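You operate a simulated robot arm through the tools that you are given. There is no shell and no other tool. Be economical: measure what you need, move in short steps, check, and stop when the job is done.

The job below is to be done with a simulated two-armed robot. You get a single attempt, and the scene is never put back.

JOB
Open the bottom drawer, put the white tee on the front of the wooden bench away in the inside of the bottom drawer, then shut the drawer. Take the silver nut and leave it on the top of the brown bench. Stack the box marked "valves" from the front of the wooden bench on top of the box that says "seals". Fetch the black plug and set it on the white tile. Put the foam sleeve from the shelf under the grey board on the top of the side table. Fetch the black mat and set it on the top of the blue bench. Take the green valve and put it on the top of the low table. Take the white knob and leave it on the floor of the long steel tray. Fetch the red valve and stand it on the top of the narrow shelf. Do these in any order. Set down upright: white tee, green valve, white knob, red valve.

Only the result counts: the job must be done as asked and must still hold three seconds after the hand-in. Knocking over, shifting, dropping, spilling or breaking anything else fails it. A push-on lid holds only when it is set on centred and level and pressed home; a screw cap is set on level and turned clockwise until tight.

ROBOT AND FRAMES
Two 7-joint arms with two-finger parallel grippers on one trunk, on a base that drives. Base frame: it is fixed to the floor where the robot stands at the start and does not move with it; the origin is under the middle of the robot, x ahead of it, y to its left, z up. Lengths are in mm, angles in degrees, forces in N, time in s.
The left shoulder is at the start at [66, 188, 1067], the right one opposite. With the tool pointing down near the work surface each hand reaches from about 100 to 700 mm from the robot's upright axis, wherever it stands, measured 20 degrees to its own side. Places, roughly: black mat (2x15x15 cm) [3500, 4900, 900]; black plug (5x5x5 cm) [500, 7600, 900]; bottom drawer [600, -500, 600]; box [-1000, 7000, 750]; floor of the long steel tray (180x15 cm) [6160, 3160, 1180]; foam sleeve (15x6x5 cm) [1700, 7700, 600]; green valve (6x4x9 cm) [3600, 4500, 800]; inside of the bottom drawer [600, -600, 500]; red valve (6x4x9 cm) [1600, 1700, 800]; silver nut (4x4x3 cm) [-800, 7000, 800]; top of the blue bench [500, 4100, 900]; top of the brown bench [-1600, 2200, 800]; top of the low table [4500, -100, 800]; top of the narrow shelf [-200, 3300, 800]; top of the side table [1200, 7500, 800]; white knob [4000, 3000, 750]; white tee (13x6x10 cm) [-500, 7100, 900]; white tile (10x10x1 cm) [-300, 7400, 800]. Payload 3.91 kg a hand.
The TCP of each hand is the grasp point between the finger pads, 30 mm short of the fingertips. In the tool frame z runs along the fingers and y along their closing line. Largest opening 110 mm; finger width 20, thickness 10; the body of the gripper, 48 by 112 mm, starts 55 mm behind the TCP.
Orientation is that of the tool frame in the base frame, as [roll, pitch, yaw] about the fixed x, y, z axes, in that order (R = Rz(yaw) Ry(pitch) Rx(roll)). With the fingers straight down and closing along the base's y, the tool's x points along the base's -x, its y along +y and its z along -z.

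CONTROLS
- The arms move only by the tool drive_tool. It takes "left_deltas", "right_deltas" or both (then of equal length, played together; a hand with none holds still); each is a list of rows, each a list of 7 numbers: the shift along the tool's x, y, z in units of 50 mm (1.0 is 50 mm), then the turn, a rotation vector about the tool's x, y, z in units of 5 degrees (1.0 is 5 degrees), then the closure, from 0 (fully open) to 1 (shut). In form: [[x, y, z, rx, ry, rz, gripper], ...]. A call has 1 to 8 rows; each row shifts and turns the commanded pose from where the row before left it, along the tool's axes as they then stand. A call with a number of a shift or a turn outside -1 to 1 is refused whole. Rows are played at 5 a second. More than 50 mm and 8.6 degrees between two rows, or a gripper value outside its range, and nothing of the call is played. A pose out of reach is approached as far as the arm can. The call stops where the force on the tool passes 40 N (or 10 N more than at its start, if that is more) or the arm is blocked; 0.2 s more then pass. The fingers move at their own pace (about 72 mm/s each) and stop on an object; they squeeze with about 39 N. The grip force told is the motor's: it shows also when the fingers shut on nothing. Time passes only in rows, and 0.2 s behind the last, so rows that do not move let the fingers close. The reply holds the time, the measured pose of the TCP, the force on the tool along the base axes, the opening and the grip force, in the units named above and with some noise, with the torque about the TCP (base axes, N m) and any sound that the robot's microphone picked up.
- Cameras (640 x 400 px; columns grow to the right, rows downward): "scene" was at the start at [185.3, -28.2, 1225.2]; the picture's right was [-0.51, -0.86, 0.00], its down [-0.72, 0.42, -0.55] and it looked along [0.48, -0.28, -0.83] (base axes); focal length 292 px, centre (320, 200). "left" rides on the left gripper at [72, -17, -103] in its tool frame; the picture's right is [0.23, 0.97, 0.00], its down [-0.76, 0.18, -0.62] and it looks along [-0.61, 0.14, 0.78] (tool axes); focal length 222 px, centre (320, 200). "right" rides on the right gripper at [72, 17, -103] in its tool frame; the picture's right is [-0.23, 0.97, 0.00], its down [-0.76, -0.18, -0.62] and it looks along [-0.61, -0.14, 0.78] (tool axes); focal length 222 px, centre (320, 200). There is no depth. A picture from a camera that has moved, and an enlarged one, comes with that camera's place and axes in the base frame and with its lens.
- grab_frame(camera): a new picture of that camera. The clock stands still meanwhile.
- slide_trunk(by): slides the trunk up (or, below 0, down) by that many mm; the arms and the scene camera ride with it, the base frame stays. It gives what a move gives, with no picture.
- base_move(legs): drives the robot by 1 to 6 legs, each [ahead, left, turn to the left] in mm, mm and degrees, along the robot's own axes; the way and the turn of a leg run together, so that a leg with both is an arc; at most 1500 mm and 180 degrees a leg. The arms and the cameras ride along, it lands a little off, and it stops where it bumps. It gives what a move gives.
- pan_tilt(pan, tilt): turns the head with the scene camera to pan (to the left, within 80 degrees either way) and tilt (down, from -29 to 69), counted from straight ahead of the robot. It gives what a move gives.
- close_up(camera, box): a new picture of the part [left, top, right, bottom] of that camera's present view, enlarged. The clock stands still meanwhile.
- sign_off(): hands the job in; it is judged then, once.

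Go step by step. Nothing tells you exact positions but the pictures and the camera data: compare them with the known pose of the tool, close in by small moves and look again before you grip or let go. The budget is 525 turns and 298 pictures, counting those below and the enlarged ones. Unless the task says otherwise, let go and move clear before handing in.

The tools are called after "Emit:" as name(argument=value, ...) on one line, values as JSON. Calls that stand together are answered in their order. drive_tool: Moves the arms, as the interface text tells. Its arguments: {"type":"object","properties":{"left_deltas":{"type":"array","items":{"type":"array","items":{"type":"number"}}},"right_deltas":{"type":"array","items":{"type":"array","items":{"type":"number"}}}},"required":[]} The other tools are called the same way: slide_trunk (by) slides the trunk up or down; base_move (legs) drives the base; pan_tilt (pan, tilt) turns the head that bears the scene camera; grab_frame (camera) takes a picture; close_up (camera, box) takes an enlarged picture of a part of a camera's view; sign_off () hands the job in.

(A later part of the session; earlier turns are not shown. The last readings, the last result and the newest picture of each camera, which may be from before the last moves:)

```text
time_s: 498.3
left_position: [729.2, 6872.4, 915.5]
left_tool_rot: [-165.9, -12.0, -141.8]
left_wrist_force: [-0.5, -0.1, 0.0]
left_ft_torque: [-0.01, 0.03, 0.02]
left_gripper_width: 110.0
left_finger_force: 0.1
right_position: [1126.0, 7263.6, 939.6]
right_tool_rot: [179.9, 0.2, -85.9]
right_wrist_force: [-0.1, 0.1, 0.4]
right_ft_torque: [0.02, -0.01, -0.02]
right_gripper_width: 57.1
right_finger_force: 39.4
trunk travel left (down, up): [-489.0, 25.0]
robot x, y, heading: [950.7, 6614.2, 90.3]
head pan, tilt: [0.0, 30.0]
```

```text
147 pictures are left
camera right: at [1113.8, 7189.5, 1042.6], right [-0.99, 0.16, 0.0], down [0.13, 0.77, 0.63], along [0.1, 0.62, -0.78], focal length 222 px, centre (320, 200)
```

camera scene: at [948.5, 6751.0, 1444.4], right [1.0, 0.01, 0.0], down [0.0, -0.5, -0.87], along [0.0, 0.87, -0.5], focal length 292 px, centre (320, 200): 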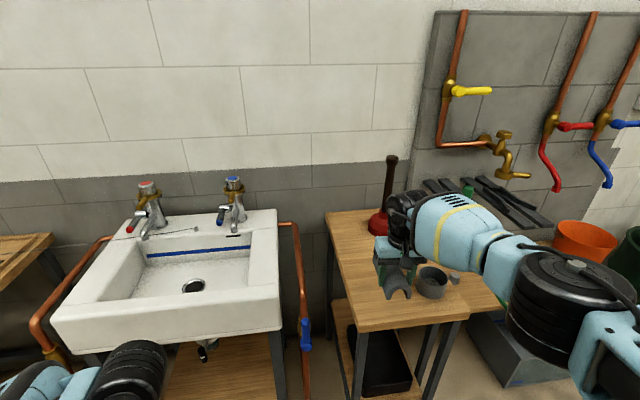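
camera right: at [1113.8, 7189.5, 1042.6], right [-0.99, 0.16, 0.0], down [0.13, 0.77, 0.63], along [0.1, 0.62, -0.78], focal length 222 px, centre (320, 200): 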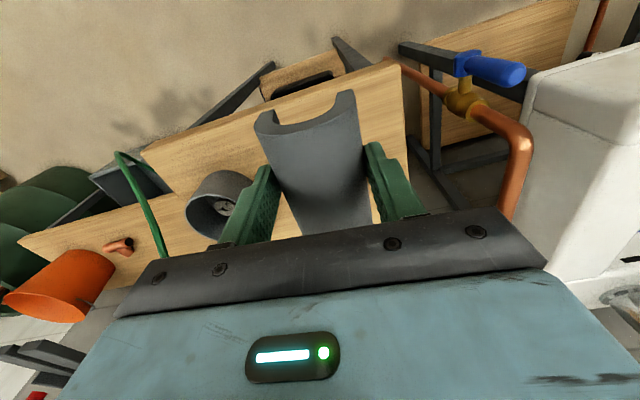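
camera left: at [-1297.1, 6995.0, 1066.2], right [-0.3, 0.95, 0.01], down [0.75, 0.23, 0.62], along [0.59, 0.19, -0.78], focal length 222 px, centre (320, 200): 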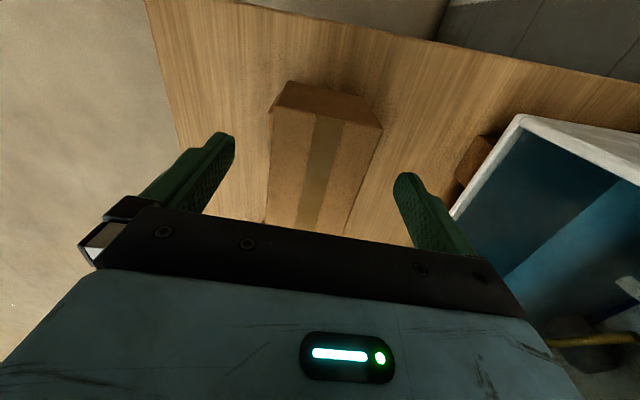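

Free strip left of the ring: x 1045–1215. Moving 75 mm forward and lowering with the trunk.

Emit:
base_move(legs=[[75, -4, 0]])

Emit:
slide_trunk(by=-75)

Emit:
grab_frame(camera="right")

```text
time_s: 499.3
left_position: [733.6, 6946.9, 914.5]
left_tool_rot: [-165.8, -12.0, -141.9]
left_wrist_force: [0.0, -0.6, 0.3]
left_ft_torque: [-0.02, 0.03, 0.02]
left_gripper_width: 109.9
left_finger_force: 0.0
right_position: [1130.2, 7338.9, 940.3]
right_tool_rot: [179.9, 0.4, -86.0]
right_wrist_force: [-0.7, 0.4, -0.5]
right_ft_torque: [-0.01, 0.02, 0.01]
right_gripper_width: 56.8
right_finger_force: 39.3
trunk travel left (down, up): [-489.0, 25.0]
robot x, y, heading: [951.5, 6689.3, 90.4]
head pan, tilt: [0.0, 30.0]
```

```text
time_s: 500.4
left_position: [733.3, 6945.5, 840.6]
left_tool_rot: [-165.9, -11.9, -141.9]
left_wrist_force: [0.6, -0.9, 0.2]
left_ft_torque: [0.0, 0.0, 0.01]
left_gripper_width: 109.8
left_finger_force: 0.0
right_position: [1130.0, 7338.9, 866.1]
right_tool_rot: [179.8, 0.4, -86.0]
right_wrist_force: [0.4, -0.2, -0.1]
right_ft_torque: [0.01, -0.01, 0.03]
right_gripper_width: 57.1
right_finger_force: 39.3
trunk travel left (down, up): [-414.0, 100.0]
robot x, y, heading: [955.6, 6691.6, 90.1]
head pan, tilt: [0.0, 30.0]
```

```text
146 pictures are left
camera right: at [1117.1, 7263.5, 968.5], right [-0.99, 0.16, 0.01], down [0.13, 0.77, 0.63], along [0.1, 0.62, -0.78], focal length 222 px, centre (320, 200)
```

right: 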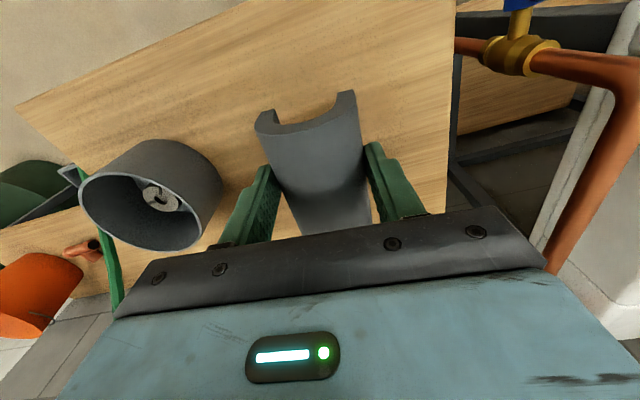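

Emit:
base_move(legs=[[0, 18, 0]])

Emit:
slide_trunk(by=-18)

Emit:
slide_trunk(by=-10)

```text
time_s: 501.3
left_position: [715.7, 6945.6, 840.6]
left_tool_rot: [-165.9, -11.9, -141.9]
left_wrist_force: [-0.3, 0.0, 0.1]
left_ft_torque: [-0.01, 0.02, 0.0]
left_gripper_width: 109.8
left_finger_force: 0.0
right_position: [1112.4, 7337.0, 864.5]
right_tool_rot: [179.8, 0.3, -86.0]
right_wrist_force: [-0.6, -0.9, -0.1]
right_ft_torque: [-0.02, -0.01, 0.0]
right_gripper_width: 56.7
right_finger_force: 39.1
trunk travel left (down, up): [-414.0, 100.0]
robot x, y, heading: [937.5, 6687.7, 90.3]
head pan, tilt: [0.0, 30.0]
```

```text
time_s: 501.9
left_position: [715.7, 6945.2, 822.4]
left_tool_rot: [-165.9, -11.9, -141.9]
left_wrist_force: [1.1, -0.4, -0.3]
left_ft_torque: [0.04, -0.04, 0.07]
left_gripper_width: 110.0
left_finger_force: 0.0
right_position: [1113.5, 7337.0, 847.6]
right_tool_rot: [179.8, 0.4, -85.9]
right_wrist_force: [-0.9, 0.4, 0.2]
right_ft_torque: [-0.02, 0.04, 0.0]
right_gripper_width: 56.9
right_finger_force: 38.3
trunk travel left (down, up): [-396.0, 118.0]
robot x, y, heading: [937.0, 6687.7, 90.4]
head pan, tilt: [0.0, 30.0]
```

```text
time_s: 502.5
left_position: [715.0, 6945.4, 813.7]
left_tool_rot: [-166.0, -12.0, -141.8]
left_wrist_force: [0.3, 0.2, -0.2]
left_ft_torque: [0.01, 0.02, 0.0]
left_gripper_width: 110.2
left_finger_force: 0.0
right_position: [1112.8, 7337.4, 840.3]
right_tool_rot: [179.9, 0.6, -86.0]
right_wrist_force: [1.1, -0.1, 18.0]
right_ft_torque: [0.42, -0.48, -0.01]
right_gripper_width: 56.9
right_finger_force: 39.1
trunk travel left (down, up): [-386.0, 128.0]
robot x, y, heading: [935.6, 6691.8, 90.4]
head pan, tilt: [0.0, 30.0]
```

Contact with the table (18 N). Releasing, opening only partly, and rising.

Emit:
drive_tool(right_deltas=[[0, 0, 0, 0, 0, 0, 0.4], [0, 0, 0, 0, 0, 0, 0.25], [0, 0, 0, 0, 0, 0, 0.25]])

Emit:
slide_trunk(by=110)

Emit:
grab_frame(camera="right")

```text
time_s: 503.3
left_position: [715.1, 6945.8, 812.5]
left_tool_rot: [-165.9, -12.0, -141.9]
left_wrist_force: [0.3, 0.2, -0.5]
left_ft_torque: [0.02, 0.02, 0.02]
left_gripper_width: 109.9
left_finger_force: 0.1
right_position: [1112.3, 7337.8, 836.9]
right_tool_rot: [179.8, 0.3, -86.0]
right_wrist_force: [-0.2, 0.6, -0.2]
right_ft_torque: [0.01, -0.01, -0.01]
right_gripper_width: 82.5
right_finger_force: 0.1
trunk travel left (down, up): [-386.0, 128.0]
robot x, y, heading: [939.5, 6688.8, 90.3]
head pan, tilt: [0.0, 30.0]
```

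```text
time_s: 504.7
left_position: [715.5, 6944.7, 921.5]
left_tool_rot: [-165.7, -12.1, -141.9]
left_wrist_force: [-1.0, 0.1, 0.1]
left_ft_torque: [-0.03, 0.01, -0.01]
left_gripper_width: 110.2
left_finger_force: 0.0
right_position: [1113.4, 7336.8, 944.6]
right_tool_rot: [179.8, 0.2, -86.0]
right_wrist_force: [-0.7, -0.1, -0.3]
right_ft_torque: [-0.01, -0.05, 0.0]
right_gripper_width: 82.7
right_finger_force: 0.0
trunk travel left (down, up): [-496.0, 18.0]
robot x, y, heading: [934.4, 6690.5, 90.7]
head pan, tilt: [0.0, 30.0]
```

```text
145 pictures are left
camera right: at [1099.6, 7263.1, 1047.8], right [-0.99, 0.16, 0.0], down [0.13, 0.77, 0.62], along [0.1, 0.62, -0.78], focal length 222 px, centre (320, 200)
```

right: 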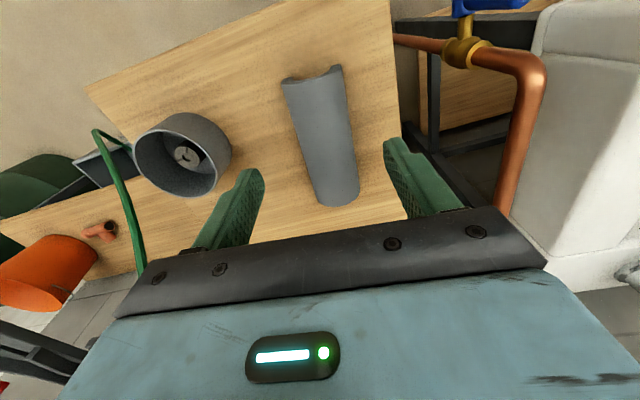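

The foam sleeve lies on the side table. Now the tee: I'll level the left tool and drive back to the wooden bench with heading 68°, so that the left fingers can close across the tee's run.

Emit:
base_move(legs=[[-350, 0, 0], [0, 1400, 0], [0, 90, -22.7]])

Emit:
drive_tool(left_deltas=[[0, 0, 0, -0.5, -0.5, 0, 0], [0, 0, 0, -0.6, -0.5, 0, 0], [0, 0, 0, -0.6, -0.5, 0, 0], [0, 0, 0, -0.6, -0.5, 0, 0], [0, 0, 0, -0.5, -0.4, 0, 0]])

Emit:
pan_tilt(pan=20, tilt=42)

Emit:
grab_frame(camera="scene")

```text
time_s: 520.2
left_position: [-651.7, 6680.8, 922.9]
left_tool_rot: [-165.9, -12.0, -164.7]
left_wrist_force: [-0.3, -0.2, 0.0]
left_ft_torque: [0.04, 0.0, 0.03]
left_gripper_width: 110.0
left_finger_force: 0.1
right_position: [-134.9, 6887.5, 947.4]
right_tool_rot: [179.8, 0.3, -108.8]
right_wrist_force: [-0.3, 0.1, 0.1]
right_ft_torque: [0.0, 0.04, 0.01]
right_gripper_width: 82.9
right_finger_force: 0.0
trunk travel left (down, up): [-496.0, 18.0]
robot x, y, heading: [-546.5, 6356.0, 68.0]
head pan, tilt: [0.0, 30.0]
```

```text
time_s: 521.4
left_position: [-652.3, 6679.7, 922.9]
left_tool_rot: [179.8, 0.0, -163.2]
left_wrist_force: [-0.1, -0.1, -1.1]
left_ft_torque: [0.01, 0.0, 0.01]
left_gripper_width: 110.1
left_finger_force: 0.2
right_position: [-135.1, 6886.6, 946.6]
right_tool_rot: [179.9, 0.3, -108.7]
right_wrist_force: [-0.1, 0.5, -0.7]
right_ft_torque: [0.02, 0.0, 0.0]
right_gripper_width: 82.3
right_finger_force: 0.1
trunk travel left (down, up): [-496.0, 18.0]
robot x, y, heading: [-547.9, 6355.7, 67.3]
head pan, tilt: [0.0, 30.0]
```

```text
time_s: 522.2
left_position: [-650.7, 6680.1, 923.5]
left_tool_rot: [179.9, -0.2, -163.0]
left_wrist_force: [-0.1, -0.3, -0.4]
left_ft_torque: [-0.02, -0.02, -0.02]
left_gripper_width: 109.9
left_finger_force: 0.0
right_position: [-135.4, 6886.0, 947.7]
right_tool_rot: [179.8, 0.3, -108.8]
right_wrist_force: [0.0, 0.2, 0.0]
right_ft_torque: [-0.03, -0.03, 0.01]
right_gripper_width: 82.5
right_finger_force: 0.0
trunk travel left (down, up): [-496.0, 18.0]
robot x, y, heading: [-547.3, 6361.2, 67.5]
head pan, tilt: [20.0, 42.0]
```

```text
144 pictures are left
camera scene: at [-531.7, 6474.3, 1433.9], right [1.0, -0.04, 0.0], down [-0.03, -0.67, -0.74], along [0.03, 0.74, -0.67], focal length 292 px, centre (320, 200)
```

scene: 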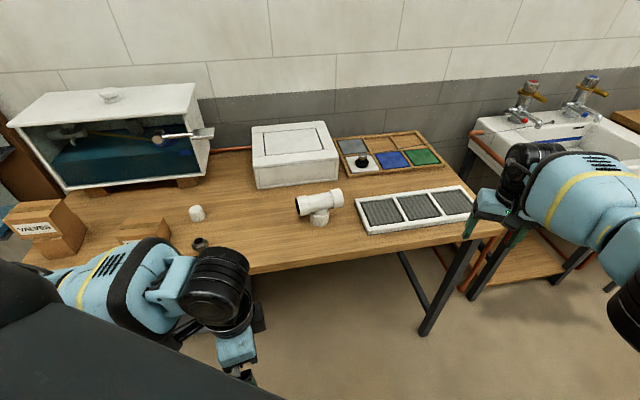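

Emit:
close_up(camera="scene", box=[260, 160, 380, 250])

```text
4.44 times, centred on (320, 205) of scene
camera zoom: at [-531.7, 6474.3, 1433.9], right [1.0, -0.04, 0.0], down [-0.03, -0.67, -0.74], along [0.03, 0.74, -0.67], focal length 1296 px, centre (320, 178)
```

zoom: 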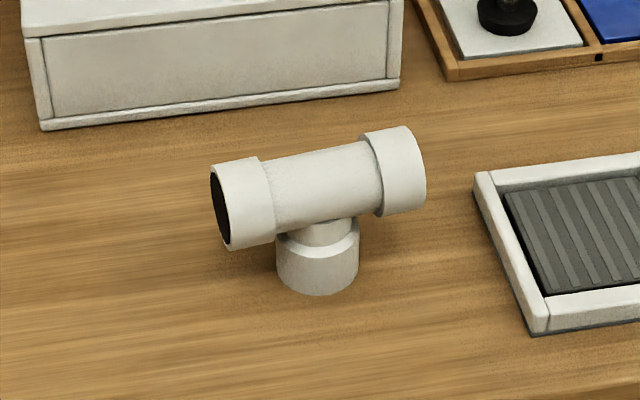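

The tee stands with its centre at about [-506, 7082], run axis 12° off x. Moving in above it.

Emit:
base_move(legs=[[162, 48, 0]])

Emit:
drive_tool(left_deltas=[[-0.63, 0.62, -0.2, 0, 0, 0, 0], [-0.63, 0.62, -0.2, 0, 0, 0, 0], [-0.63, 0.62, 0, 0, 0, 0, 0], [-0.63, 0.62, 0, 0, 0, 0, 0], [-0.63, 0.62, 0, 0, 0, 0, 0], [-0.63, 0.62, 0, 0, 0, 0, 0]])

Emit:
grab_frame(camera="left")

```text
time_s: 523.7
left_position: [-633.8, 6847.4, 923.3]
left_tool_rot: [179.8, -0.3, -163.2]
left_wrist_force: [0.9, 1.1, -0.1]
left_ft_torque: [0.01, 0.01, -0.03]
left_gripper_width: 110.0
left_finger_force: 0.1
right_position: [-117.2, 7053.6, 946.9]
right_tool_rot: [179.9, 0.3, -108.9]
right_wrist_force: [0.1, 0.0, -1.5]
right_ft_torque: [0.0, -0.01, 0.0]
right_gripper_width: 82.5
right_finger_force: 0.0
trunk travel left (down, up): [-496.0, 18.0]
robot x, y, heading: [-533.2, 6527.4, 67.5]
head pan, tilt: [20.0, 42.0]
```

```text
time_s: 525.1
left_position: [-505.5, 7080.8, 942.5]
left_tool_rot: [179.9, -0.2, -163.3]
left_wrist_force: [-0.8, 0.9, -1.4]
left_ft_torque: [-0.02, -0.01, -0.01]
left_gripper_width: 110.2
left_finger_force: 0.1
right_position: [-115.5, 7053.7, 945.9]
right_tool_rot: [179.8, 0.3, -108.9]
right_wrist_force: [0.3, 0.3, 0.8]
right_ft_torque: [-0.01, 0.02, -0.03]
right_gripper_width: 82.3
right_finger_force: 0.0
trunk travel left (down, up): [-496.0, 18.0]
robot x, y, heading: [-532.8, 6528.9, 67.3]
head pan, tilt: [20.0, 42.0]
```

```text
142 pictures are left
camera left: at [-571.0, 7044.5, 1045.2], right [-0.5, 0.87, 0.0], down [0.68, 0.39, 0.62], along [0.54, 0.31, -0.78], focal length 222 px, centre (320, 200)
```

left: 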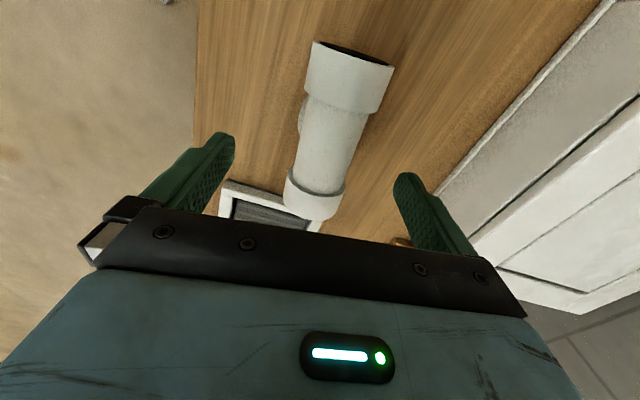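

Emit:
drive_tool(left_deltas=[[0, 0.14, 0.4, 0, 0, -0.4, 0], [0, 0, 0.5, 0, 0, 0, 0], [0, 0, 0.5, 0, 0, 0, 0], [0, 0, 0.1, 0, 0, 0, 0]])

Emit:
grab_frame(camera="left")

```text
time_s: 526.1
left_position: [-509.0, 7085.9, 868.4]
left_tool_rot: [179.9, -0.1, -161.2]
left_wrist_force: [-0.2, 0.5, -0.3]
left_ft_torque: [0.01, -0.02, 0.05]
left_gripper_width: 109.8
left_finger_force: 0.1
right_position: [-117.8, 7053.2, 947.3]
right_tool_rot: [179.8, 0.3, -108.9]
right_wrist_force: [0.0, -0.2, 0.7]
right_ft_torque: [-0.03, -0.02, 0.03]
right_gripper_width: 82.4
right_finger_force: 0.1
trunk travel left (down, up): [-496.0, 18.0]
robot x, y, heading: [-529.0, 6522.6, 67.4]
head pan, tilt: [20.0, 42.0]
```

```text
141 pictures are left
camera left: at [-572.9, 7047.8, 970.2], right [-0.53, 0.85, 0.0], down [0.67, 0.41, 0.62], along [0.53, 0.33, -0.78], focal length 222 px, centre (320, 200)
```

left: 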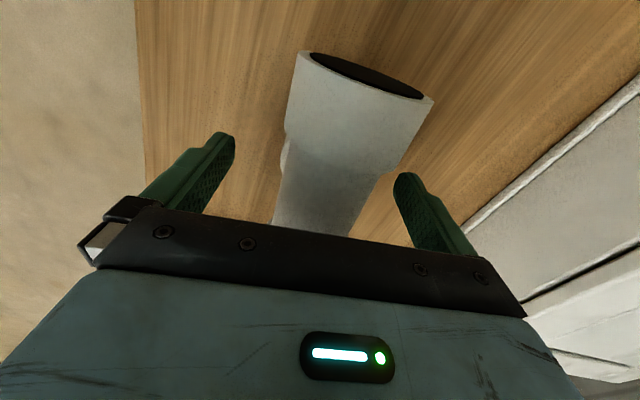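

Emit:
drive_tool(left_deltas=[[0, 0, 0, 0, 0, 0, 0.35], [0, 0, 0, 0, 0, 0, 0.6], [0, 0, 0, 0, 0, 0, 1], [0, 0, 0, 0, 0, 0, 1], [0, 0, 0, 0, 0, 0, 1]])

Emit:
drive_tool(left_deltas=[[0, 0, -0.4, 0, 0, 0, 1], [0, 0, -0.6, 0, 0, 0, 1], [0, 0, -0.6, 0, 0, 0, 1]])

Emit:
grab_frame(camera="left")

Emit:
grab_frame(camera="scene")

```text
time_s: 527.3
left_position: [-510.5, 7086.4, 867.9]
left_tool_rot: [179.9, 0.0, -161.2]
left_wrist_force: [0.5, -0.4, 0.3]
left_ft_torque: [-0.01, -0.04, 0.01]
left_gripper_width: 55.2
left_finger_force: 38.7
right_position: [-116.4, 7053.2, 948.4]
right_tool_rot: [179.9, 0.3, -108.8]
right_wrist_force: [-0.3, -0.5, 0.0]
right_ft_torque: [-0.02, -0.03, 0.01]
right_gripper_width: 82.6
right_finger_force: 0.0
trunk travel left (down, up): [-496.0, 18.0]
robot x, y, heading: [-529.2, 6524.4, 67.8]
head pan, tilt: [20.0, 42.0]
```

```text
time_s: 528.1
left_position: [-509.0, 7086.6, 946.8]
left_tool_rot: [179.9, -0.2, -161.2]
left_wrist_force: [-0.4, -0.1, -0.7]
left_ft_torque: [0.02, -0.01, 0.03]
left_gripper_width: 54.9
left_finger_force: 39.0
right_position: [-116.8, 7054.1, 946.8]
right_tool_rot: [179.8, 0.4, -108.9]
right_wrist_force: [-0.2, 0.1, -0.2]
right_ft_torque: [0.01, 0.02, -0.02]
right_gripper_width: 82.6
right_finger_force: 0.0
trunk travel left (down, up): [-496.0, 18.0]
robot x, y, heading: [-533.5, 6522.9, 67.5]
head pan, tilt: [20.0, 42.0]
```

```text
140 pictures are left
camera left: at [-572.8, 7048.1, 1049.7], right [-0.53, 0.85, 0.0], down [0.67, 0.41, 0.62], along [0.53, 0.33, -0.78], focal length 222 px, centre (320, 200)
```

left: 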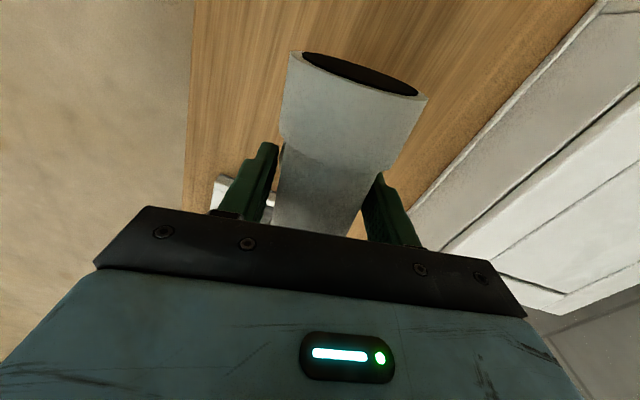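

```text
139 pictures are left
camera scene: at [-514.5, 6641.3, 1434.0], right [1.0, -0.04, 0.0], down [-0.03, -0.67, -0.74], along [0.03, 0.74, -0.67], focal length 292 px, centre (320, 200)
```

scene: 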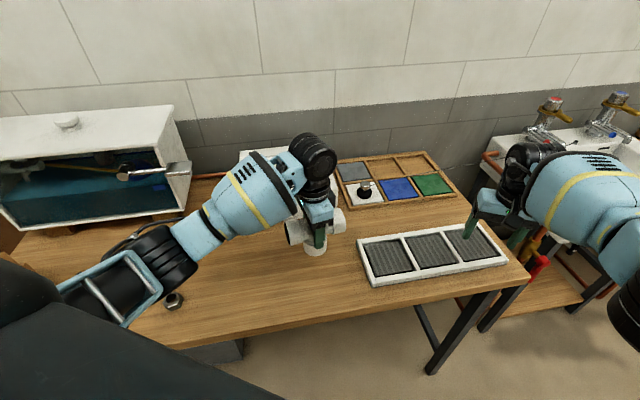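

The tee is held (bottom 65 mm below the TCP). I'll pull the left hand back, then bring the right hand over the nut near [-842, 7018].

Emit:
drive_tool(left_deltas=[[0.61, -0.69, 0, 0, 0, 0, 1], [0.61, -0.69, 0, 0, 0, 0, 1], [0.61, -0.69, 0, 0, 0, 0, 1], [0.61, -0.69, 0, 0, 0, 0, 1], [0.61, -0.69, 0, 0, 0, 0, 1]])

Emit:
base_move(legs=[[-150, 0, 0], [0, 0, 22.5], [-20, 430, 0]])

Emit:
grab_frame(camera="right")

Emit:
pan_tilt(pan=0, tilt=42)

Emit:
grab_frame(camera="scene")

```text
time_s: 529.3
left_position: [-598.6, 6873.7, 949.1]
left_tool_rot: [179.9, 0.0, -161.2]
left_wrist_force: [-0.4, -0.1, -0.8]
left_ft_torque: [0.01, 0.01, 0.01]
left_gripper_width: 55.1
left_finger_force: 39.0
right_position: [-117.9, 7052.5, 948.2]
right_tool_rot: [179.8, 0.4, -108.9]
right_wrist_force: [-0.1, -0.2, 0.2]
right_ft_torque: [0.01, 0.0, -0.02]
right_gripper_width: 82.3
right_finger_force: 0.0
trunk travel left (down, up): [-496.0, 18.0]
robot x, y, heading: [-529.6, 6524.6, 67.7]
head pan, tilt: [20.0, 42.0]
```

```text
time_s: 535.8
left_position: [-1215.6, 6667.6, 948.3]
left_tool_rot: [179.9, 0.0, -139.1]
left_wrist_force: [-0.3, -0.3, -1.0]
left_ft_torque: [0.0, -0.03, 0.0]
left_gripper_width: 54.3
left_finger_force: 39.0
right_position: [-838.3, 7014.8, 946.9]
right_tool_rot: [179.8, 0.3, -86.7]
right_wrist_force: [-0.3, 1.0, -0.4]
right_ft_torque: [0.03, -0.01, 0.02]
right_gripper_width: 82.4
right_finger_force: 0.1
trunk travel left (down, up): [-496.0, 18.0]
robot x, y, heading: [-1024.5, 6371.8, 89.7]
head pan, tilt: [20.0, 42.0]
```

```text
138 pictures are left
camera right: at [-851.9, 6940.8, 1049.6], right [-0.99, 0.17, 0.0], down [0.14, 0.77, 0.63], along [0.1, 0.62, -0.78], focal length 222 px, centre (320, 200)
```

right: 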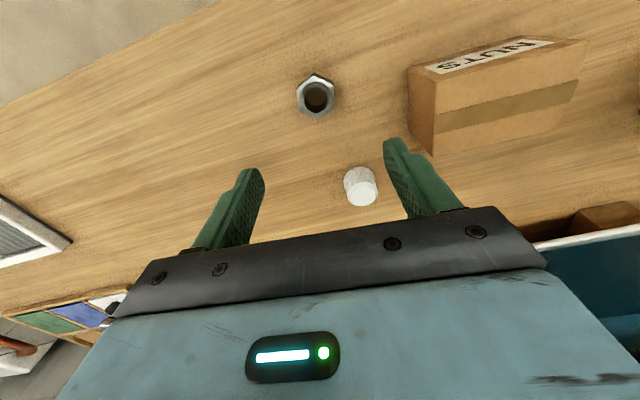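

```text
time_s: 536.6
left_position: [-1215.7, 6667.9, 947.5]
left_tool_rot: [179.9, -0.1, -139.1]
left_wrist_force: [-0.1, -0.3, -1.0]
left_ft_torque: [-0.01, -0.02, 0.0]
left_gripper_width: 54.4
left_finger_force: 39.2
right_position: [-836.8, 7014.9, 947.5]
right_tool_rot: [179.8, 0.3, -86.6]
right_wrist_force: [-0.2, 0.4, 0.6]
right_ft_torque: [-0.02, 0.02, -0.01]
right_gripper_width: 82.6
right_finger_force: 0.1
trunk travel left (down, up): [-496.0, 18.0]
robot x, y, heading: [-1022.9, 6372.7, 89.8]
head pan, tilt: [0.0, 42.0]
```

```text
137 pictures are left
camera scene: at [-1022.4, 6488.2, 1433.9], right [1.0, 0.0, 0.0], down [0.0, -0.67, -0.74], along [0.0, 0.74, -0.67], focal length 292 px, centre (320, 200)
```

scene: 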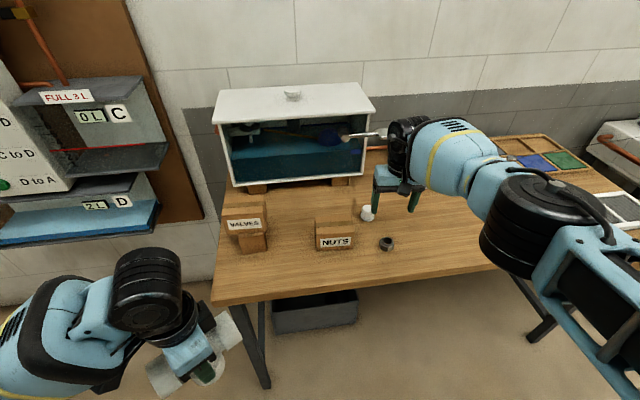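

The nut is at [-840, 6996]. Aligning and lowering the right hand with fingertips just above the bench.

Emit:
drive_tool(right_deltas=[[0.38, 0.06, 0, 0, 0, 0, 0.3], [0, 0, 0.6, 0, 0, 0, 0.3], [0, 0, 0.6, 0, 0, 0, 0.3], [0, 0, 0.6, 0, 0, 0, 0.3], [0, 0, 0.2, 0, 0, 0, 0.3]])

Emit:
grab_frame(camera="right")

```text
time_s: 537.8
left_position: [-1215.9, 6668.1, 947.5]
left_tool_rot: [179.9, -0.2, -139.1]
left_wrist_force: [-0.3, 0.0, -1.6]
left_ft_torque: [-0.02, 0.02, -0.04]
left_gripper_width: 54.5
left_finger_force: 38.9
right_position: [-841.1, 6996.0, 856.8]
right_tool_rot: [179.7, 0.3, -86.7]
right_wrist_force: [-0.2, -0.3, 0.8]
right_ft_torque: [0.0, 0.03, 0.01]
right_gripper_width: 77.0
right_finger_force: 0.1
right hand out of reach, approached as far as the arm can: row 5
trunk travel left (down, up): [-496.0, 18.0]
robot x, y, heading: [-1023.8, 6367.1, 89.5]
head pan, tilt: [0.0, 42.0]
```

```text
136 pictures are left
camera right: at [-854.4, 6921.0, 959.3], right [-0.99, 0.17, 0.01], down [0.14, 0.77, 0.63], along [0.1, 0.62, -0.78], focal length 222 px, centre (320, 200)
```

right: 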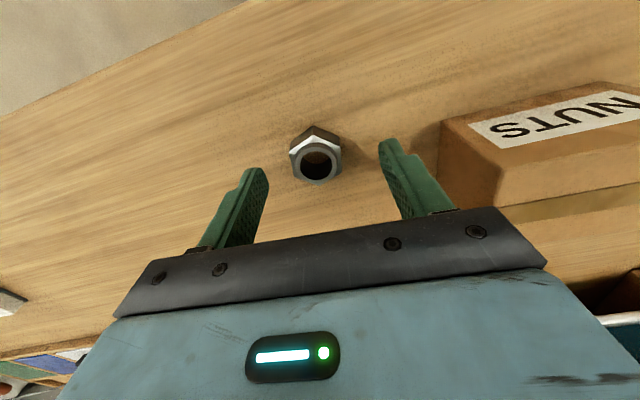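

Emit:
slide_trunk(by=-19)

Emit:
drive_tool(right_deltas=[[0.06, 0, 0, 0, 0, 0, 0.5], [0, 0, 0, 0, 0, 0, 0.8], [0, 0, 0, 0, 0, 0, 1], [0, 0, 0, 0, 0, 0, 1], [0, 0, 0, 0, 0, 0, 1]])

Emit:
slide_trunk(by=30)

Emit:
grab_frame(camera="right")

```text
time_s: 538.2
left_position: [-1216.8, 6666.4, 933.1]
left_tool_rot: [-179.6, -0.5, -139.1]
left_wrist_force: [-0.3, 1.1, -1.0]
left_ft_torque: [0.02, 0.03, -0.02]
left_gripper_width: 54.4
left_finger_force: 38.8
right_position: [-839.8, 6989.6, 830.0]
right_tool_rot: [179.9, -1.9, -86.7]
right_wrist_force: [-1.0, -9.0, 15.3]
right_ft_torque: [-0.12, -0.61, -0.23]
right_gripper_width: 76.5
right_finger_force: 0.1
trunk travel left (down, up): [-486.0, 29.0]
robot x, y, heading: [-1023.7, 6368.0, 89.8]
head pan, tilt: [0.0, 42.0]
stopped: the force on the tool passed its limit at 136 N (the readings are from after the stop); the commanded pose is now the measured one
```

```text
time_s: 539.5
left_position: [-1216.0, 6665.3, 935.4]
left_tool_rot: [-179.7, -0.5, -139.1]
left_wrist_force: [-0.4, 0.1, -0.3]
left_ft_torque: [0.01, 0.02, -0.03]
left_gripper_width: 54.4
left_finger_force: 38.8
right_position: [-840.1, 6987.9, 830.8]
right_tool_rot: [179.8, -1.7, -86.8]
right_wrist_force: [3.2, -0.8, 11.8]
right_ft_torque: [0.07, -0.34, -0.13]
right_gripper_width: 33.7
right_finger_force: 39.1
trunk travel left (down, up): [-486.0, 29.0]
robot x, y, heading: [-1023.4, 6371.3, 89.6]
head pan, tilt: [0.0, 42.0]
```

```text
time_s: 540.2
left_position: [-1215.5, 6666.2, 962.6]
left_tool_rot: [-179.5, -0.6, -139.1]
left_wrist_force: [-0.8, 0.7, -0.2]
left_ft_torque: [-0.06, 0.02, -0.01]
left_gripper_width: 54.5
left_finger_force: 39.0
right_position: [-840.1, 7005.7, 921.2]
right_tool_rot: [-179.8, 4.3, -86.6]
right_wrist_force: [0.4, -0.4, -0.5]
right_ft_torque: [-0.02, -0.01, 0.01]
right_gripper_width: 33.5
right_finger_force: 39.2
trunk travel left (down, up): [-514.0, 0.0]
robot x, y, heading: [-1024.9, 6368.0, 89.5]
head pan, tilt: [0.0, 42.0]
```

```text
135 pictures are left
camera right: at [-854.3, 6925.1, 1018.6], right [-0.99, 0.17, 0.01], down [0.13, 0.72, 0.68], along [0.1, 0.67, -0.73], focal length 222 px, centre (320, 200)
```

right: 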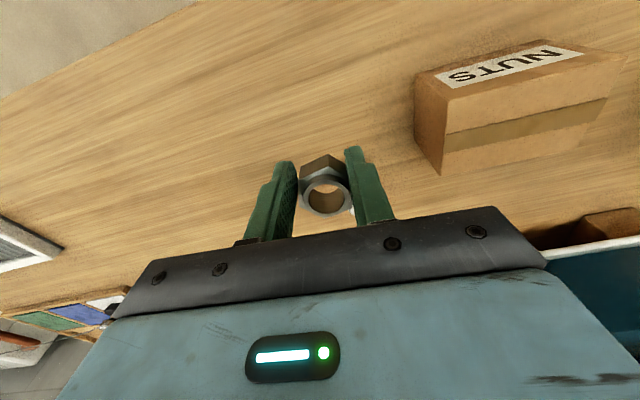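

The nut is gripped (33 mm). Now to the brown bench: back off, turn around and drive there.

Emit:
base_move(legs=[[-450, 0, 0], [0, 0, 180], [1400, -300, 0], [600, 0, 0]])

Emit:
pan_tilt(pan=0, tilt=30)

Emit:
grab_frame(camera="scene")

```text
time_s: 559.9
left_position: [-1154.6, 3636.9, 963.2]
left_tool_rot: [-179.6, -0.5, 40.4]
left_wrist_force: [0.4, -0.5, -1.2]
left_ft_torque: [0.04, 0.0, 0.02]
left_gripper_width: 54.3
left_finger_force: 39.3
right_position: [-1534.0, 3301.1, 923.1]
right_tool_rot: [-179.9, 4.4, 92.8]
right_wrist_force: [0.0, 0.1, -0.5]
right_ft_torque: [0.03, -0.01, 0.0]
right_gripper_width: 32.7
right_finger_force: 39.1
trunk travel left (down, up): [-514.0, 0.0]
robot x, y, heading: [-1343.0, 3937.9, -90.8]
head pan, tilt: [0.0, 42.0]
```

```text
time_s: 560.7
left_position: [-1155.0, 3637.8, 963.4]
left_tool_rot: [-179.7, -0.6, 40.4]
left_wrist_force: [0.0, 1.0, -0.3]
left_ft_torque: [0.02, 0.01, -0.03]
left_gripper_width: 54.5
left_finger_force: 38.9
right_position: [-1534.1, 3299.9, 923.4]
right_tool_rot: [-179.9, 4.4, 92.8]
right_wrist_force: [-0.6, 0.5, -0.6]
right_ft_torque: [0.03, 0.02, 0.01]
right_gripper_width: 32.9
right_finger_force: 39.0
trunk travel left (down, up): [-514.0, 0.0]
robot x, y, heading: [-1346.6, 3937.2, -90.7]
head pan, tilt: [0.0, 30.0]
```

```text
134 pictures are left
camera scene: at [-1347.1, 3837.5, 1469.6], right [-1.0, 0.01, 0.0], down [0.01, 0.5, -0.87], along [-0.01, -0.87, -0.5], focal length 292 px, centre (320, 200)
```

scene: 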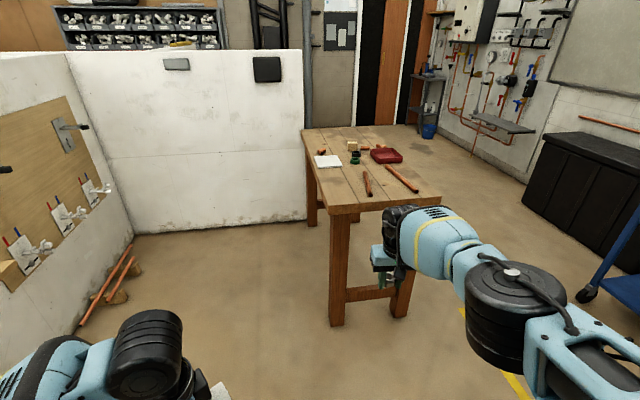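

The bench's near-left corner area is free; I'll put the nut at about [-1480, 2700].

Emit:
base_move(legs=[[590, 53, 0.7]])

Emit:
drive_tool(right_deltas=[[0, 0, 0, 0, 0.8, 0, 1], [0, 0, 0, 0, 0, 0, 1]])

Emit:
grab_frame(camera="right")

Emit:
grab_frame(camera="scene")

```text
time_s: 564.0
left_position: [-1102.8, 3047.5, 961.9]
left_tool_rot: [-179.5, -0.5, 41.1]
left_wrist_force: [-0.1, -0.8, -0.6]
left_ft_torque: [0.02, -0.01, 0.02]
left_gripper_width: 54.4
left_finger_force: 39.0
right_position: [-1477.6, 2706.6, 923.9]
right_tool_rot: [-179.8, 4.4, 93.4]
right_wrist_force: [-0.5, 0.8, -0.3]
right_ft_torque: [0.0, 0.05, -0.01]
right_gripper_width: 32.7
right_finger_force: 39.5
trunk travel left (down, up): [-514.0, 0.0]
robot x, y, heading: [-1296.8, 3345.4, -90.0]
head pan, tilt: [0.0, 30.0]
```

```text
time_s: 564.6
left_position: [-1102.1, 3047.2, 963.3]
left_tool_rot: [-179.5, -0.5, 41.1]
left_wrist_force: [0.0, 0.1, -1.6]
left_ft_torque: [0.01, 0.02, -0.02]
left_gripper_width: 54.3
left_finger_force: 39.0
right_position: [-1482.4, 2724.5, 925.7]
right_tool_rot: [-179.8, 0.7, 93.5]
right_wrist_force: [0.4, 0.6, -0.4]
right_ft_torque: [0.01, 0.01, -0.04]
right_gripper_width: 32.8
right_finger_force: 38.2
right hand out of reach, approached as far as the arm can: row 1
trunk travel left (down, up): [-514.0, 0.0]
robot x, y, heading: [-1297.8, 3344.7, -90.2]
head pan, tilt: [0.0, 30.0]
```

```text
133 pictures are left
camera right: at [-1471.2, 2799.0, 1027.5], right [0.99, -0.17, 0.0], down [-0.13, -0.76, 0.63], along [-0.11, -0.62, -0.77], focal length 222 px, centre (320, 200)
```

right: 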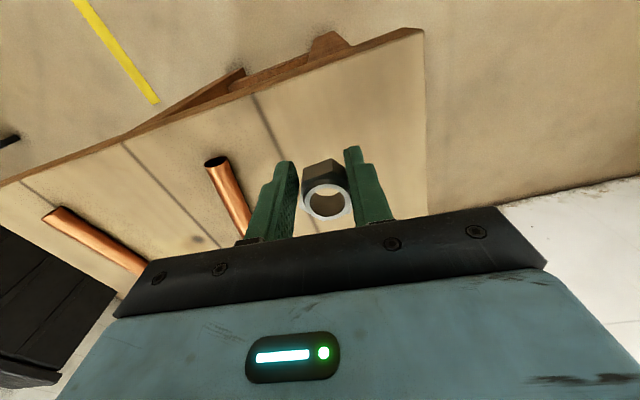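

```text
132 pictures are left
camera scene: at [-1297.0, 3245.6, 1469.6], right [-1.0, 0.0, 0.0], down [0.0, 0.5, -0.87], along [0.0, -0.87, -0.5], focal length 292 px, centre (320, 200)
```

scene: 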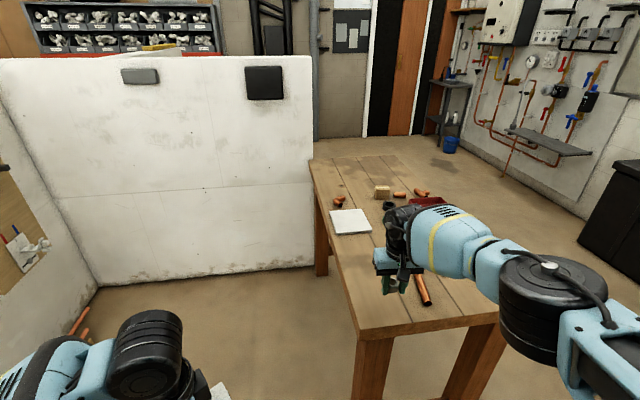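

Bench top z≈832. Lowering the nut.

Emit:
drive_tool(right_deltas=[[0, 0, 0.4, 0, 0, 0, 1], [0, 0, 0.4, 0, 0, 0, 1], [0, 0, 0.3, 0, 0, 0, 1]])

Emit:
grab_frame(camera="right")

```text
time_s: 565.4
left_position: [-1102.6, 3048.7, 963.2]
left_tool_rot: [-179.6, -0.6, 41.1]
left_wrist_force: [0.0, -0.1, -0.6]
left_ft_torque: [0.0, 0.0, -0.02]
left_gripper_width: 54.4
left_finger_force: 39.0
right_position: [-1486.7, 2733.9, 874.0]
right_tool_rot: [-179.7, 0.4, 93.5]
right_wrist_force: [-0.1, 0.0, -0.7]
right_ft_torque: [0.04, -0.02, 0.01]
right_gripper_width: 32.4
right_finger_force: 38.7
right hand out of reach, approached as far as the arm can: row 2, 3
trunk travel left (down, up): [-514.0, 0.0]
robot x, y, heading: [-1296.8, 3346.5, -90.1]
head pan, tilt: [0.0, 30.0]
```

```text
131 pictures are left
camera right: at [-1475.2, 2806.8, 976.3], right [0.99, -0.17, 0.0], down [-0.13, -0.77, 0.63], along [-0.11, -0.62, -0.78], focal length 222 px, centre (320, 200)
```

right: 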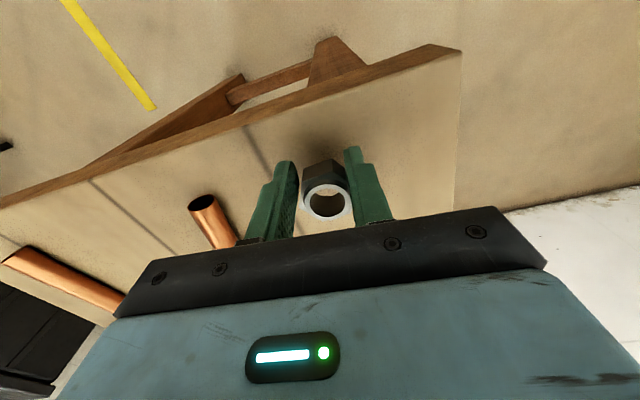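

Emit:
base_move(legs=[[70, 0, 0]])

Emit:
drive_tool(right_deltas=[[0.7, 0, 0, 0, 0, 0, 1], [0, 0, 0.16, 0, 0, 0, 1], [0, 0, 0.1, 0, 0, 0, 1]])

```text
time_s: 566.4
left_position: [-1102.3, 2978.8, 962.3]
left_tool_rot: [-179.7, -0.6, 41.1]
left_wrist_force: [-0.5, 0.1, -1.7]
left_ft_torque: [0.01, 0.03, -0.06]
left_gripper_width: 54.2
left_finger_force: 38.9
right_position: [-1487.4, 2663.2, 873.4]
right_tool_rot: [-179.8, 0.4, 93.6]
right_wrist_force: [0.1, -0.3, -1.1]
right_ft_torque: [0.01, 0.02, -0.01]
right_gripper_width: 32.4
right_finger_force: 39.1
trunk travel left (down, up): [-514.0, 0.0]
robot x, y, heading: [-1299.0, 3276.4, -90.3]
head pan, tilt: [0.0, 30.0]
```

```text
time_s: 567.2
left_position: [-1104.1, 2979.4, 962.8]
left_tool_rot: [-179.7, -0.7, 41.1]
left_wrist_force: [-0.2, 0.2, -0.8]
left_ft_torque: [-0.02, -0.04, -0.01]
left_gripper_width: 54.3
left_finger_force: 39.3
right_position: [-1491.6, 2699.4, 860.6]
right_tool_rot: [-179.8, 0.4, 93.5]
right_wrist_force: [-0.1, -0.7, -0.7]
right_ft_torque: [0.03, -0.01, 0.01]
right_gripper_width: 0.2
right_finger_force: 37.7
trunk travel left (down, up): [-514.0, 0.0]
robot x, y, heading: [-1299.8, 3271.6, -90.3]
head pan, tilt: [0.0, 30.0]
```

The fingers have shut on nothing: the nut slipped out just now. Checking where it is.

Emit:
grab_frame(camera="right")

Emit:
close_up(camera="scene", box=[300, 150, 540, 400])

```text
130 pictures are left
camera right: at [-1479.2, 2772.4, 962.8], right [0.99, -0.17, 0.0], down [-0.13, -0.77, 0.63], along [-0.11, -0.62, -0.78], focal length 222 px, centre (320, 200)
```

right: 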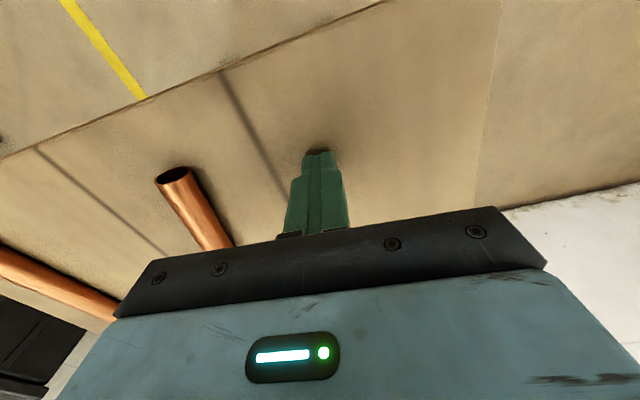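

```text
1.60 times, centred on (420, 275) of scene
camera zoom: at [-1299.5, 3176.9, 1469.6], right [-1.0, 0.0, 0.0], down [0.0, 0.5, -0.87], along [0.0, -0.87, -0.5], focal length 467 px, centre (160, 80)
```

zoom: 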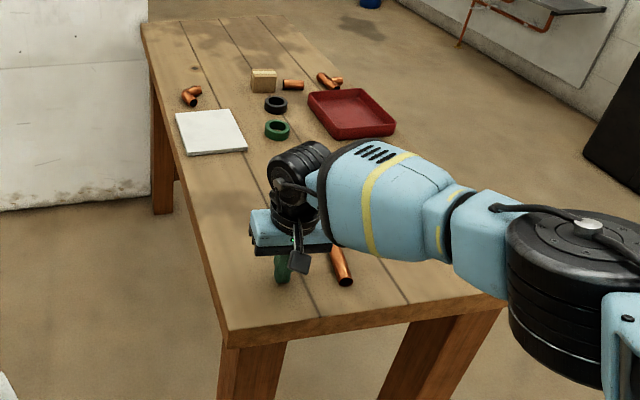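

Emit:
drive_tool(right_deltas=[[0, 0, -0.6, 0, 0, 0, 0.6], [0.3, 0, -0.5, 0, 0, 0, 0.3], [0.8, 0, 0, 0, 0, 0, 0.3], [0.8, 0, 0, 0, 0, 0, 0.3]])

Emit:
grab_frame(camera="right")

Emit:
grab_frame(camera="scene")

```text
time_s: 568.2
left_position: [-1104.4, 2978.5, 963.2]
left_tool_rot: [-179.6, -0.5, 41.2]
left_wrist_force: [-0.6, 0.1, -0.4]
left_ft_torque: [-0.02, 0.0, -0.01]
left_gripper_width: 54.2
left_finger_force: 38.7
right_position: [-1494.2, 2795.6, 914.8]
right_tool_rot: [-179.8, 0.6, 93.6]
right_wrist_force: [0.2, 0.8, 0.8]
right_ft_torque: [0.01, -0.05, 0.0]
right_gripper_width: 76.9
right_finger_force: 0.0
trunk travel left (down, up): [-514.0, 0.0]
robot x, y, heading: [-1302.4, 3272.0, -90.1]
head pan, tilt: [0.0, 30.0]
```

```text
128 pictures are left
camera right: at [-1484.0, 2869.2, 1017.8], right [0.99, -0.17, 0.0], down [-0.13, -0.77, 0.63], along [-0.11, -0.62, -0.78], focal length 222 px, centre (320, 200)
```

right: 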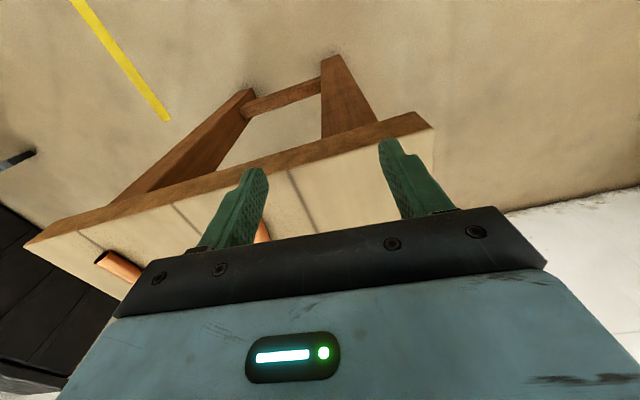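

```text
127 pictures are left
camera scene: at [-1298.5, 3177.4, 1469.7], right [-1.0, 0.0, 0.0], down [0.0, 0.5, -0.87], along [0.0, -0.87, -0.5], focal length 292 px, centre (320, 200)
```

scene: 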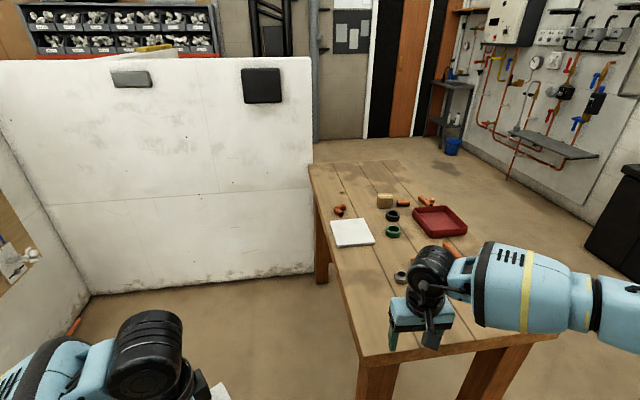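

A grey nut appears on the bench just beyond the hand. Backing off to see it clearly.

Emit:
base_move(legs=[[-200, 0, 0]])

Emit:
close_up(camera="scene", box=[300, 140, 480, 290])

```text
time_s: 569.8
left_position: [-1101.9, 3178.0, 963.5]
left_tool_rot: [-179.5, -0.5, 41.2]
left_wrist_force: [0.5, 0.0, -0.1]
left_ft_torque: [-0.01, -0.01, 0.05]
left_gripper_width: 54.3
left_finger_force: 38.9
right_position: [-1494.6, 2992.5, 915.2]
right_tool_rot: [-179.8, 0.4, 93.6]
right_wrist_force: [0.6, -0.3, 0.6]
right_ft_torque: [0.02, -0.02, 0.02]
right_gripper_width: 77.1
right_finger_force: 0.0
trunk travel left (down, up): [-514.0, 0.0]
robot x, y, heading: [-1298.4, 3471.4, -90.3]
head pan, tilt: [0.0, 30.0]
```

```text
2.67 times, centred on (390, 215) of scene
camera zoom: at [-1297.6, 3374.8, 1469.6], right [-1.0, 0.0, 0.0], down [0.0, 0.5, -0.87], along [0.0, -0.87, -0.5], focal length 778 px, centre (133, 160)
```

zoom: 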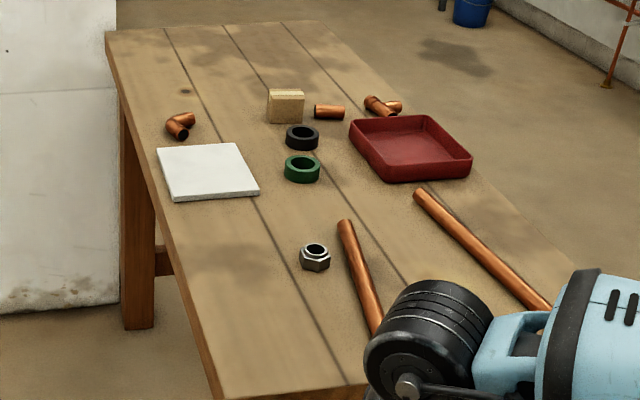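

The nut rests flat on the brown bench, touching nothing else. Next the white knob: driving around to the booth at x≈2100–4200.

Emit:
base_move(legs=[[-1400, 0, 0], [-620, 0, 0], [0, 0, 90.3], [1450, 0, 0], [1450, 0, 0], [1000, 0, 0]])

Emit:
base_move(legs=[[0, 0, -70]])

Emit:
grab_frame(camera="scene")

```text
time_s: 602.2
left_position: [2895.8, 5711.3, 963.8]
left_tool_rot: [-179.5, -0.5, 131.0]
left_wrist_force: [0.7, 0.1, -0.3]
left_ft_torque: [0.0, 0.04, 0.05]
left_gripper_width: 54.4
left_finger_force: 38.8
right_position: [3077.7, 5319.1, 914.7]
right_tool_rot: [-179.8, 0.4, -176.7]
right_wrist_force: [0.5, -0.6, 0.4]
right_ft_torque: [0.03, -0.01, 0.0]
right_gripper_width: 77.0
right_finger_force: 0.0
trunk travel left (down, up): [-514.0, 0.0]
robot x, y, heading: [2597.6, 5521.5, -0.7]
head pan, tilt: [0.0, 30.0]
```

```text
time_s: 605.6
left_position: [2879.6, 5302.8, 962.1]
left_tool_rot: [-179.6, -0.6, 60.7]
left_wrist_force: [0.5, -0.8, -0.9]
left_ft_torque: [0.01, -0.04, 0.01]
left_gripper_width: 54.3
left_finger_force: 38.7
right_position: [2574.4, 5000.5, 915.6]
right_tool_rot: [-179.7, 0.4, 113.1]
right_wrist_force: [-0.5, 0.1, -0.2]
right_ft_torque: [0.01, -0.01, 0.02]
right_gripper_width: 77.0
right_finger_force: 0.1
trunk travel left (down, up): [-514.0, 0.0]
robot x, y, heading: [2601.7, 5517.6, -70.5]
head pan, tilt: [0.0, 30.0]
```

```text
125 pictures are left
camera scene: at [2630.3, 5425.3, 1469.6], right [-0.94, -0.33, 0.0], down [-0.17, 0.47, -0.87], along [0.29, -0.82, -0.5], focal length 292 px, centre (320, 200)
```

scene: 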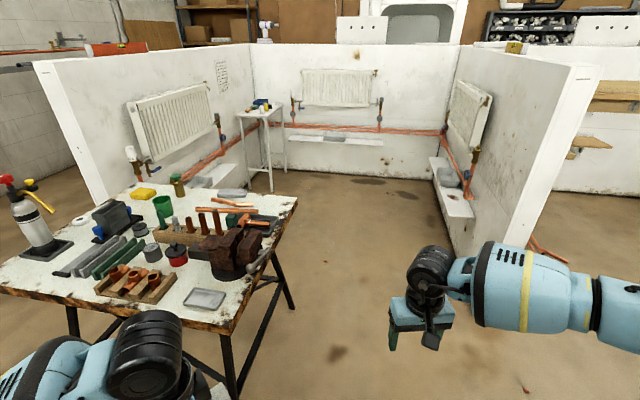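

The aisle into the booth is clear between the table and the right wall. Driving in.

Emit:
base_move(legs=[[0, 0, -19.5], [1450, 0, 0]])

Emit:
pan_tilt(pan=40, tilt=25)

Emit:
grab_frame(camera="scene")

```text
time_s: 613.0
left_position: [2827.0, 3868.7, 963.0]
left_tool_rot: [-179.4, 0.4, 42.2]
left_wrist_force: [-0.3, 0.3, 0.1]
left_ft_torque: [0.04, 0.01, 0.03]
left_gripper_width: 54.2
left_finger_force: 38.9
right_position: [2451.1, 3676.3, 926.2]
right_tool_rot: [-179.4, 1.3, 96.0]
right_wrist_force: [-0.2, 0.2, 0.4]
right_ft_torque: [0.03, 0.0, 0.0]
right_gripper_width: 77.1
right_finger_force: 0.1
trunk travel left (down, up): [-514.0, 0.0]
robot x, y, heading: [2613.5, 4152.9, -89.0]
head pan, tilt: [0.0, 30.0]
stopped in leg 2: the robot was blocked; the commanded pose is now the measured one
```

```text
time_s: 614.1
left_position: [2827.1, 3867.9, 961.9]
left_tool_rot: [-179.3, 0.3, 42.1]
left_wrist_force: [0.2, 0.7, -0.8]
left_ft_torque: [-0.01, -0.02, 0.04]
left_gripper_width: 54.3
left_finger_force: 39.0
right_position: [2450.1, 3676.6, 922.8]
right_tool_rot: [-179.1, 1.0, 95.8]
right_wrist_force: [-0.4, -0.5, -0.1]
right_ft_torque: [-0.01, 0.03, -0.01]
right_gripper_width: 76.9
right_finger_force: 0.2
trunk travel left (down, up): [-514.0, 0.0]
robot x, y, heading: [2611.6, 4156.6, -89.0]
head pan, tilt: [40.0, 25.0]
```

```text
124 pictures are left
camera scene: at [2696.1, 4086.8, 1477.0], right [-0.76, -0.66, 0.02], down [-0.29, 0.31, -0.9], along [0.59, -0.69, -0.43], focal length 292 px, centre (320, 200)
```

scene: 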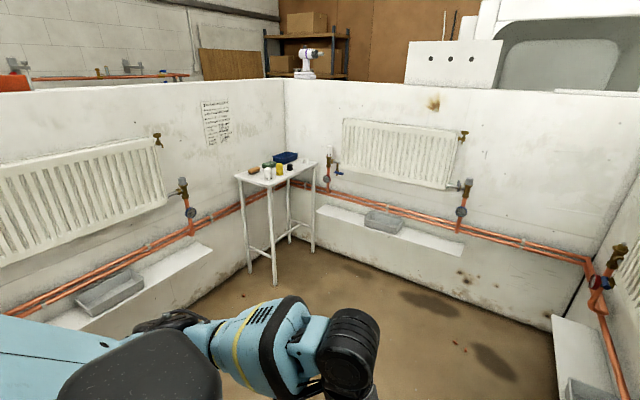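

The right elbow met the wall's end; shifting left and then ahead, then looking at the stand.

Emit:
base_move(legs=[[0, 180, -1], [400, 0, 0], [0, 300, 0]])

Emit:
close_up(camera="scene", box=[180, 80, 420, 260])

```text
time_s: 621.2
left_position: [3281.5, 3463.4, 961.6]
left_tool_rot: [-179.6, -0.7, 41.0]
left_wrist_force: [0.4, -0.2, -2.2]
left_ft_torque: [-0.04, 0.02, -0.03]
left_gripper_width: 54.3
left_finger_force: 38.7
right_position: [2897.6, 3278.0, 917.0]
right_tool_rot: [179.8, 0.6, 94.3]
right_wrist_force: [-0.4, -0.2, 0.4]
right_ft_torque: [-0.01, 0.0, 0.0]
right_gripper_width: 77.0
right_finger_force: 0.1
trunk travel left (down, up): [-514.0, 0.0]
robot x, y, heading: [3084.8, 3757.8, -90.5]
head pan, tilt: [40.0, 25.0]
```

```text
2.22 times, centred on (300, 170) of scene
camera zoom: at [3147.2, 3680.4, 1477.6], right [-0.77, -0.64, 0.0], down [-0.27, 0.32, -0.91], along [0.58, -0.7, -0.42], focal length 648 px, centre (364, 267)
```

zoom: 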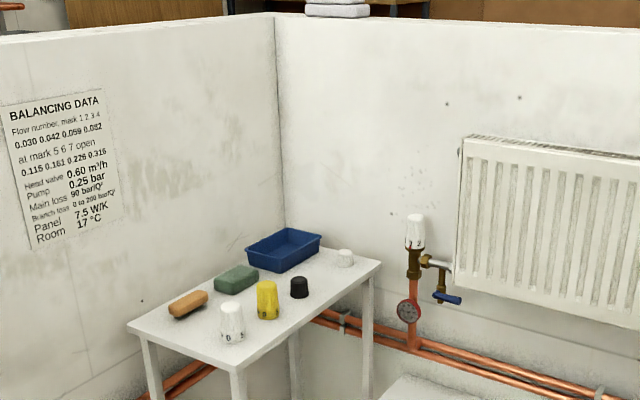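

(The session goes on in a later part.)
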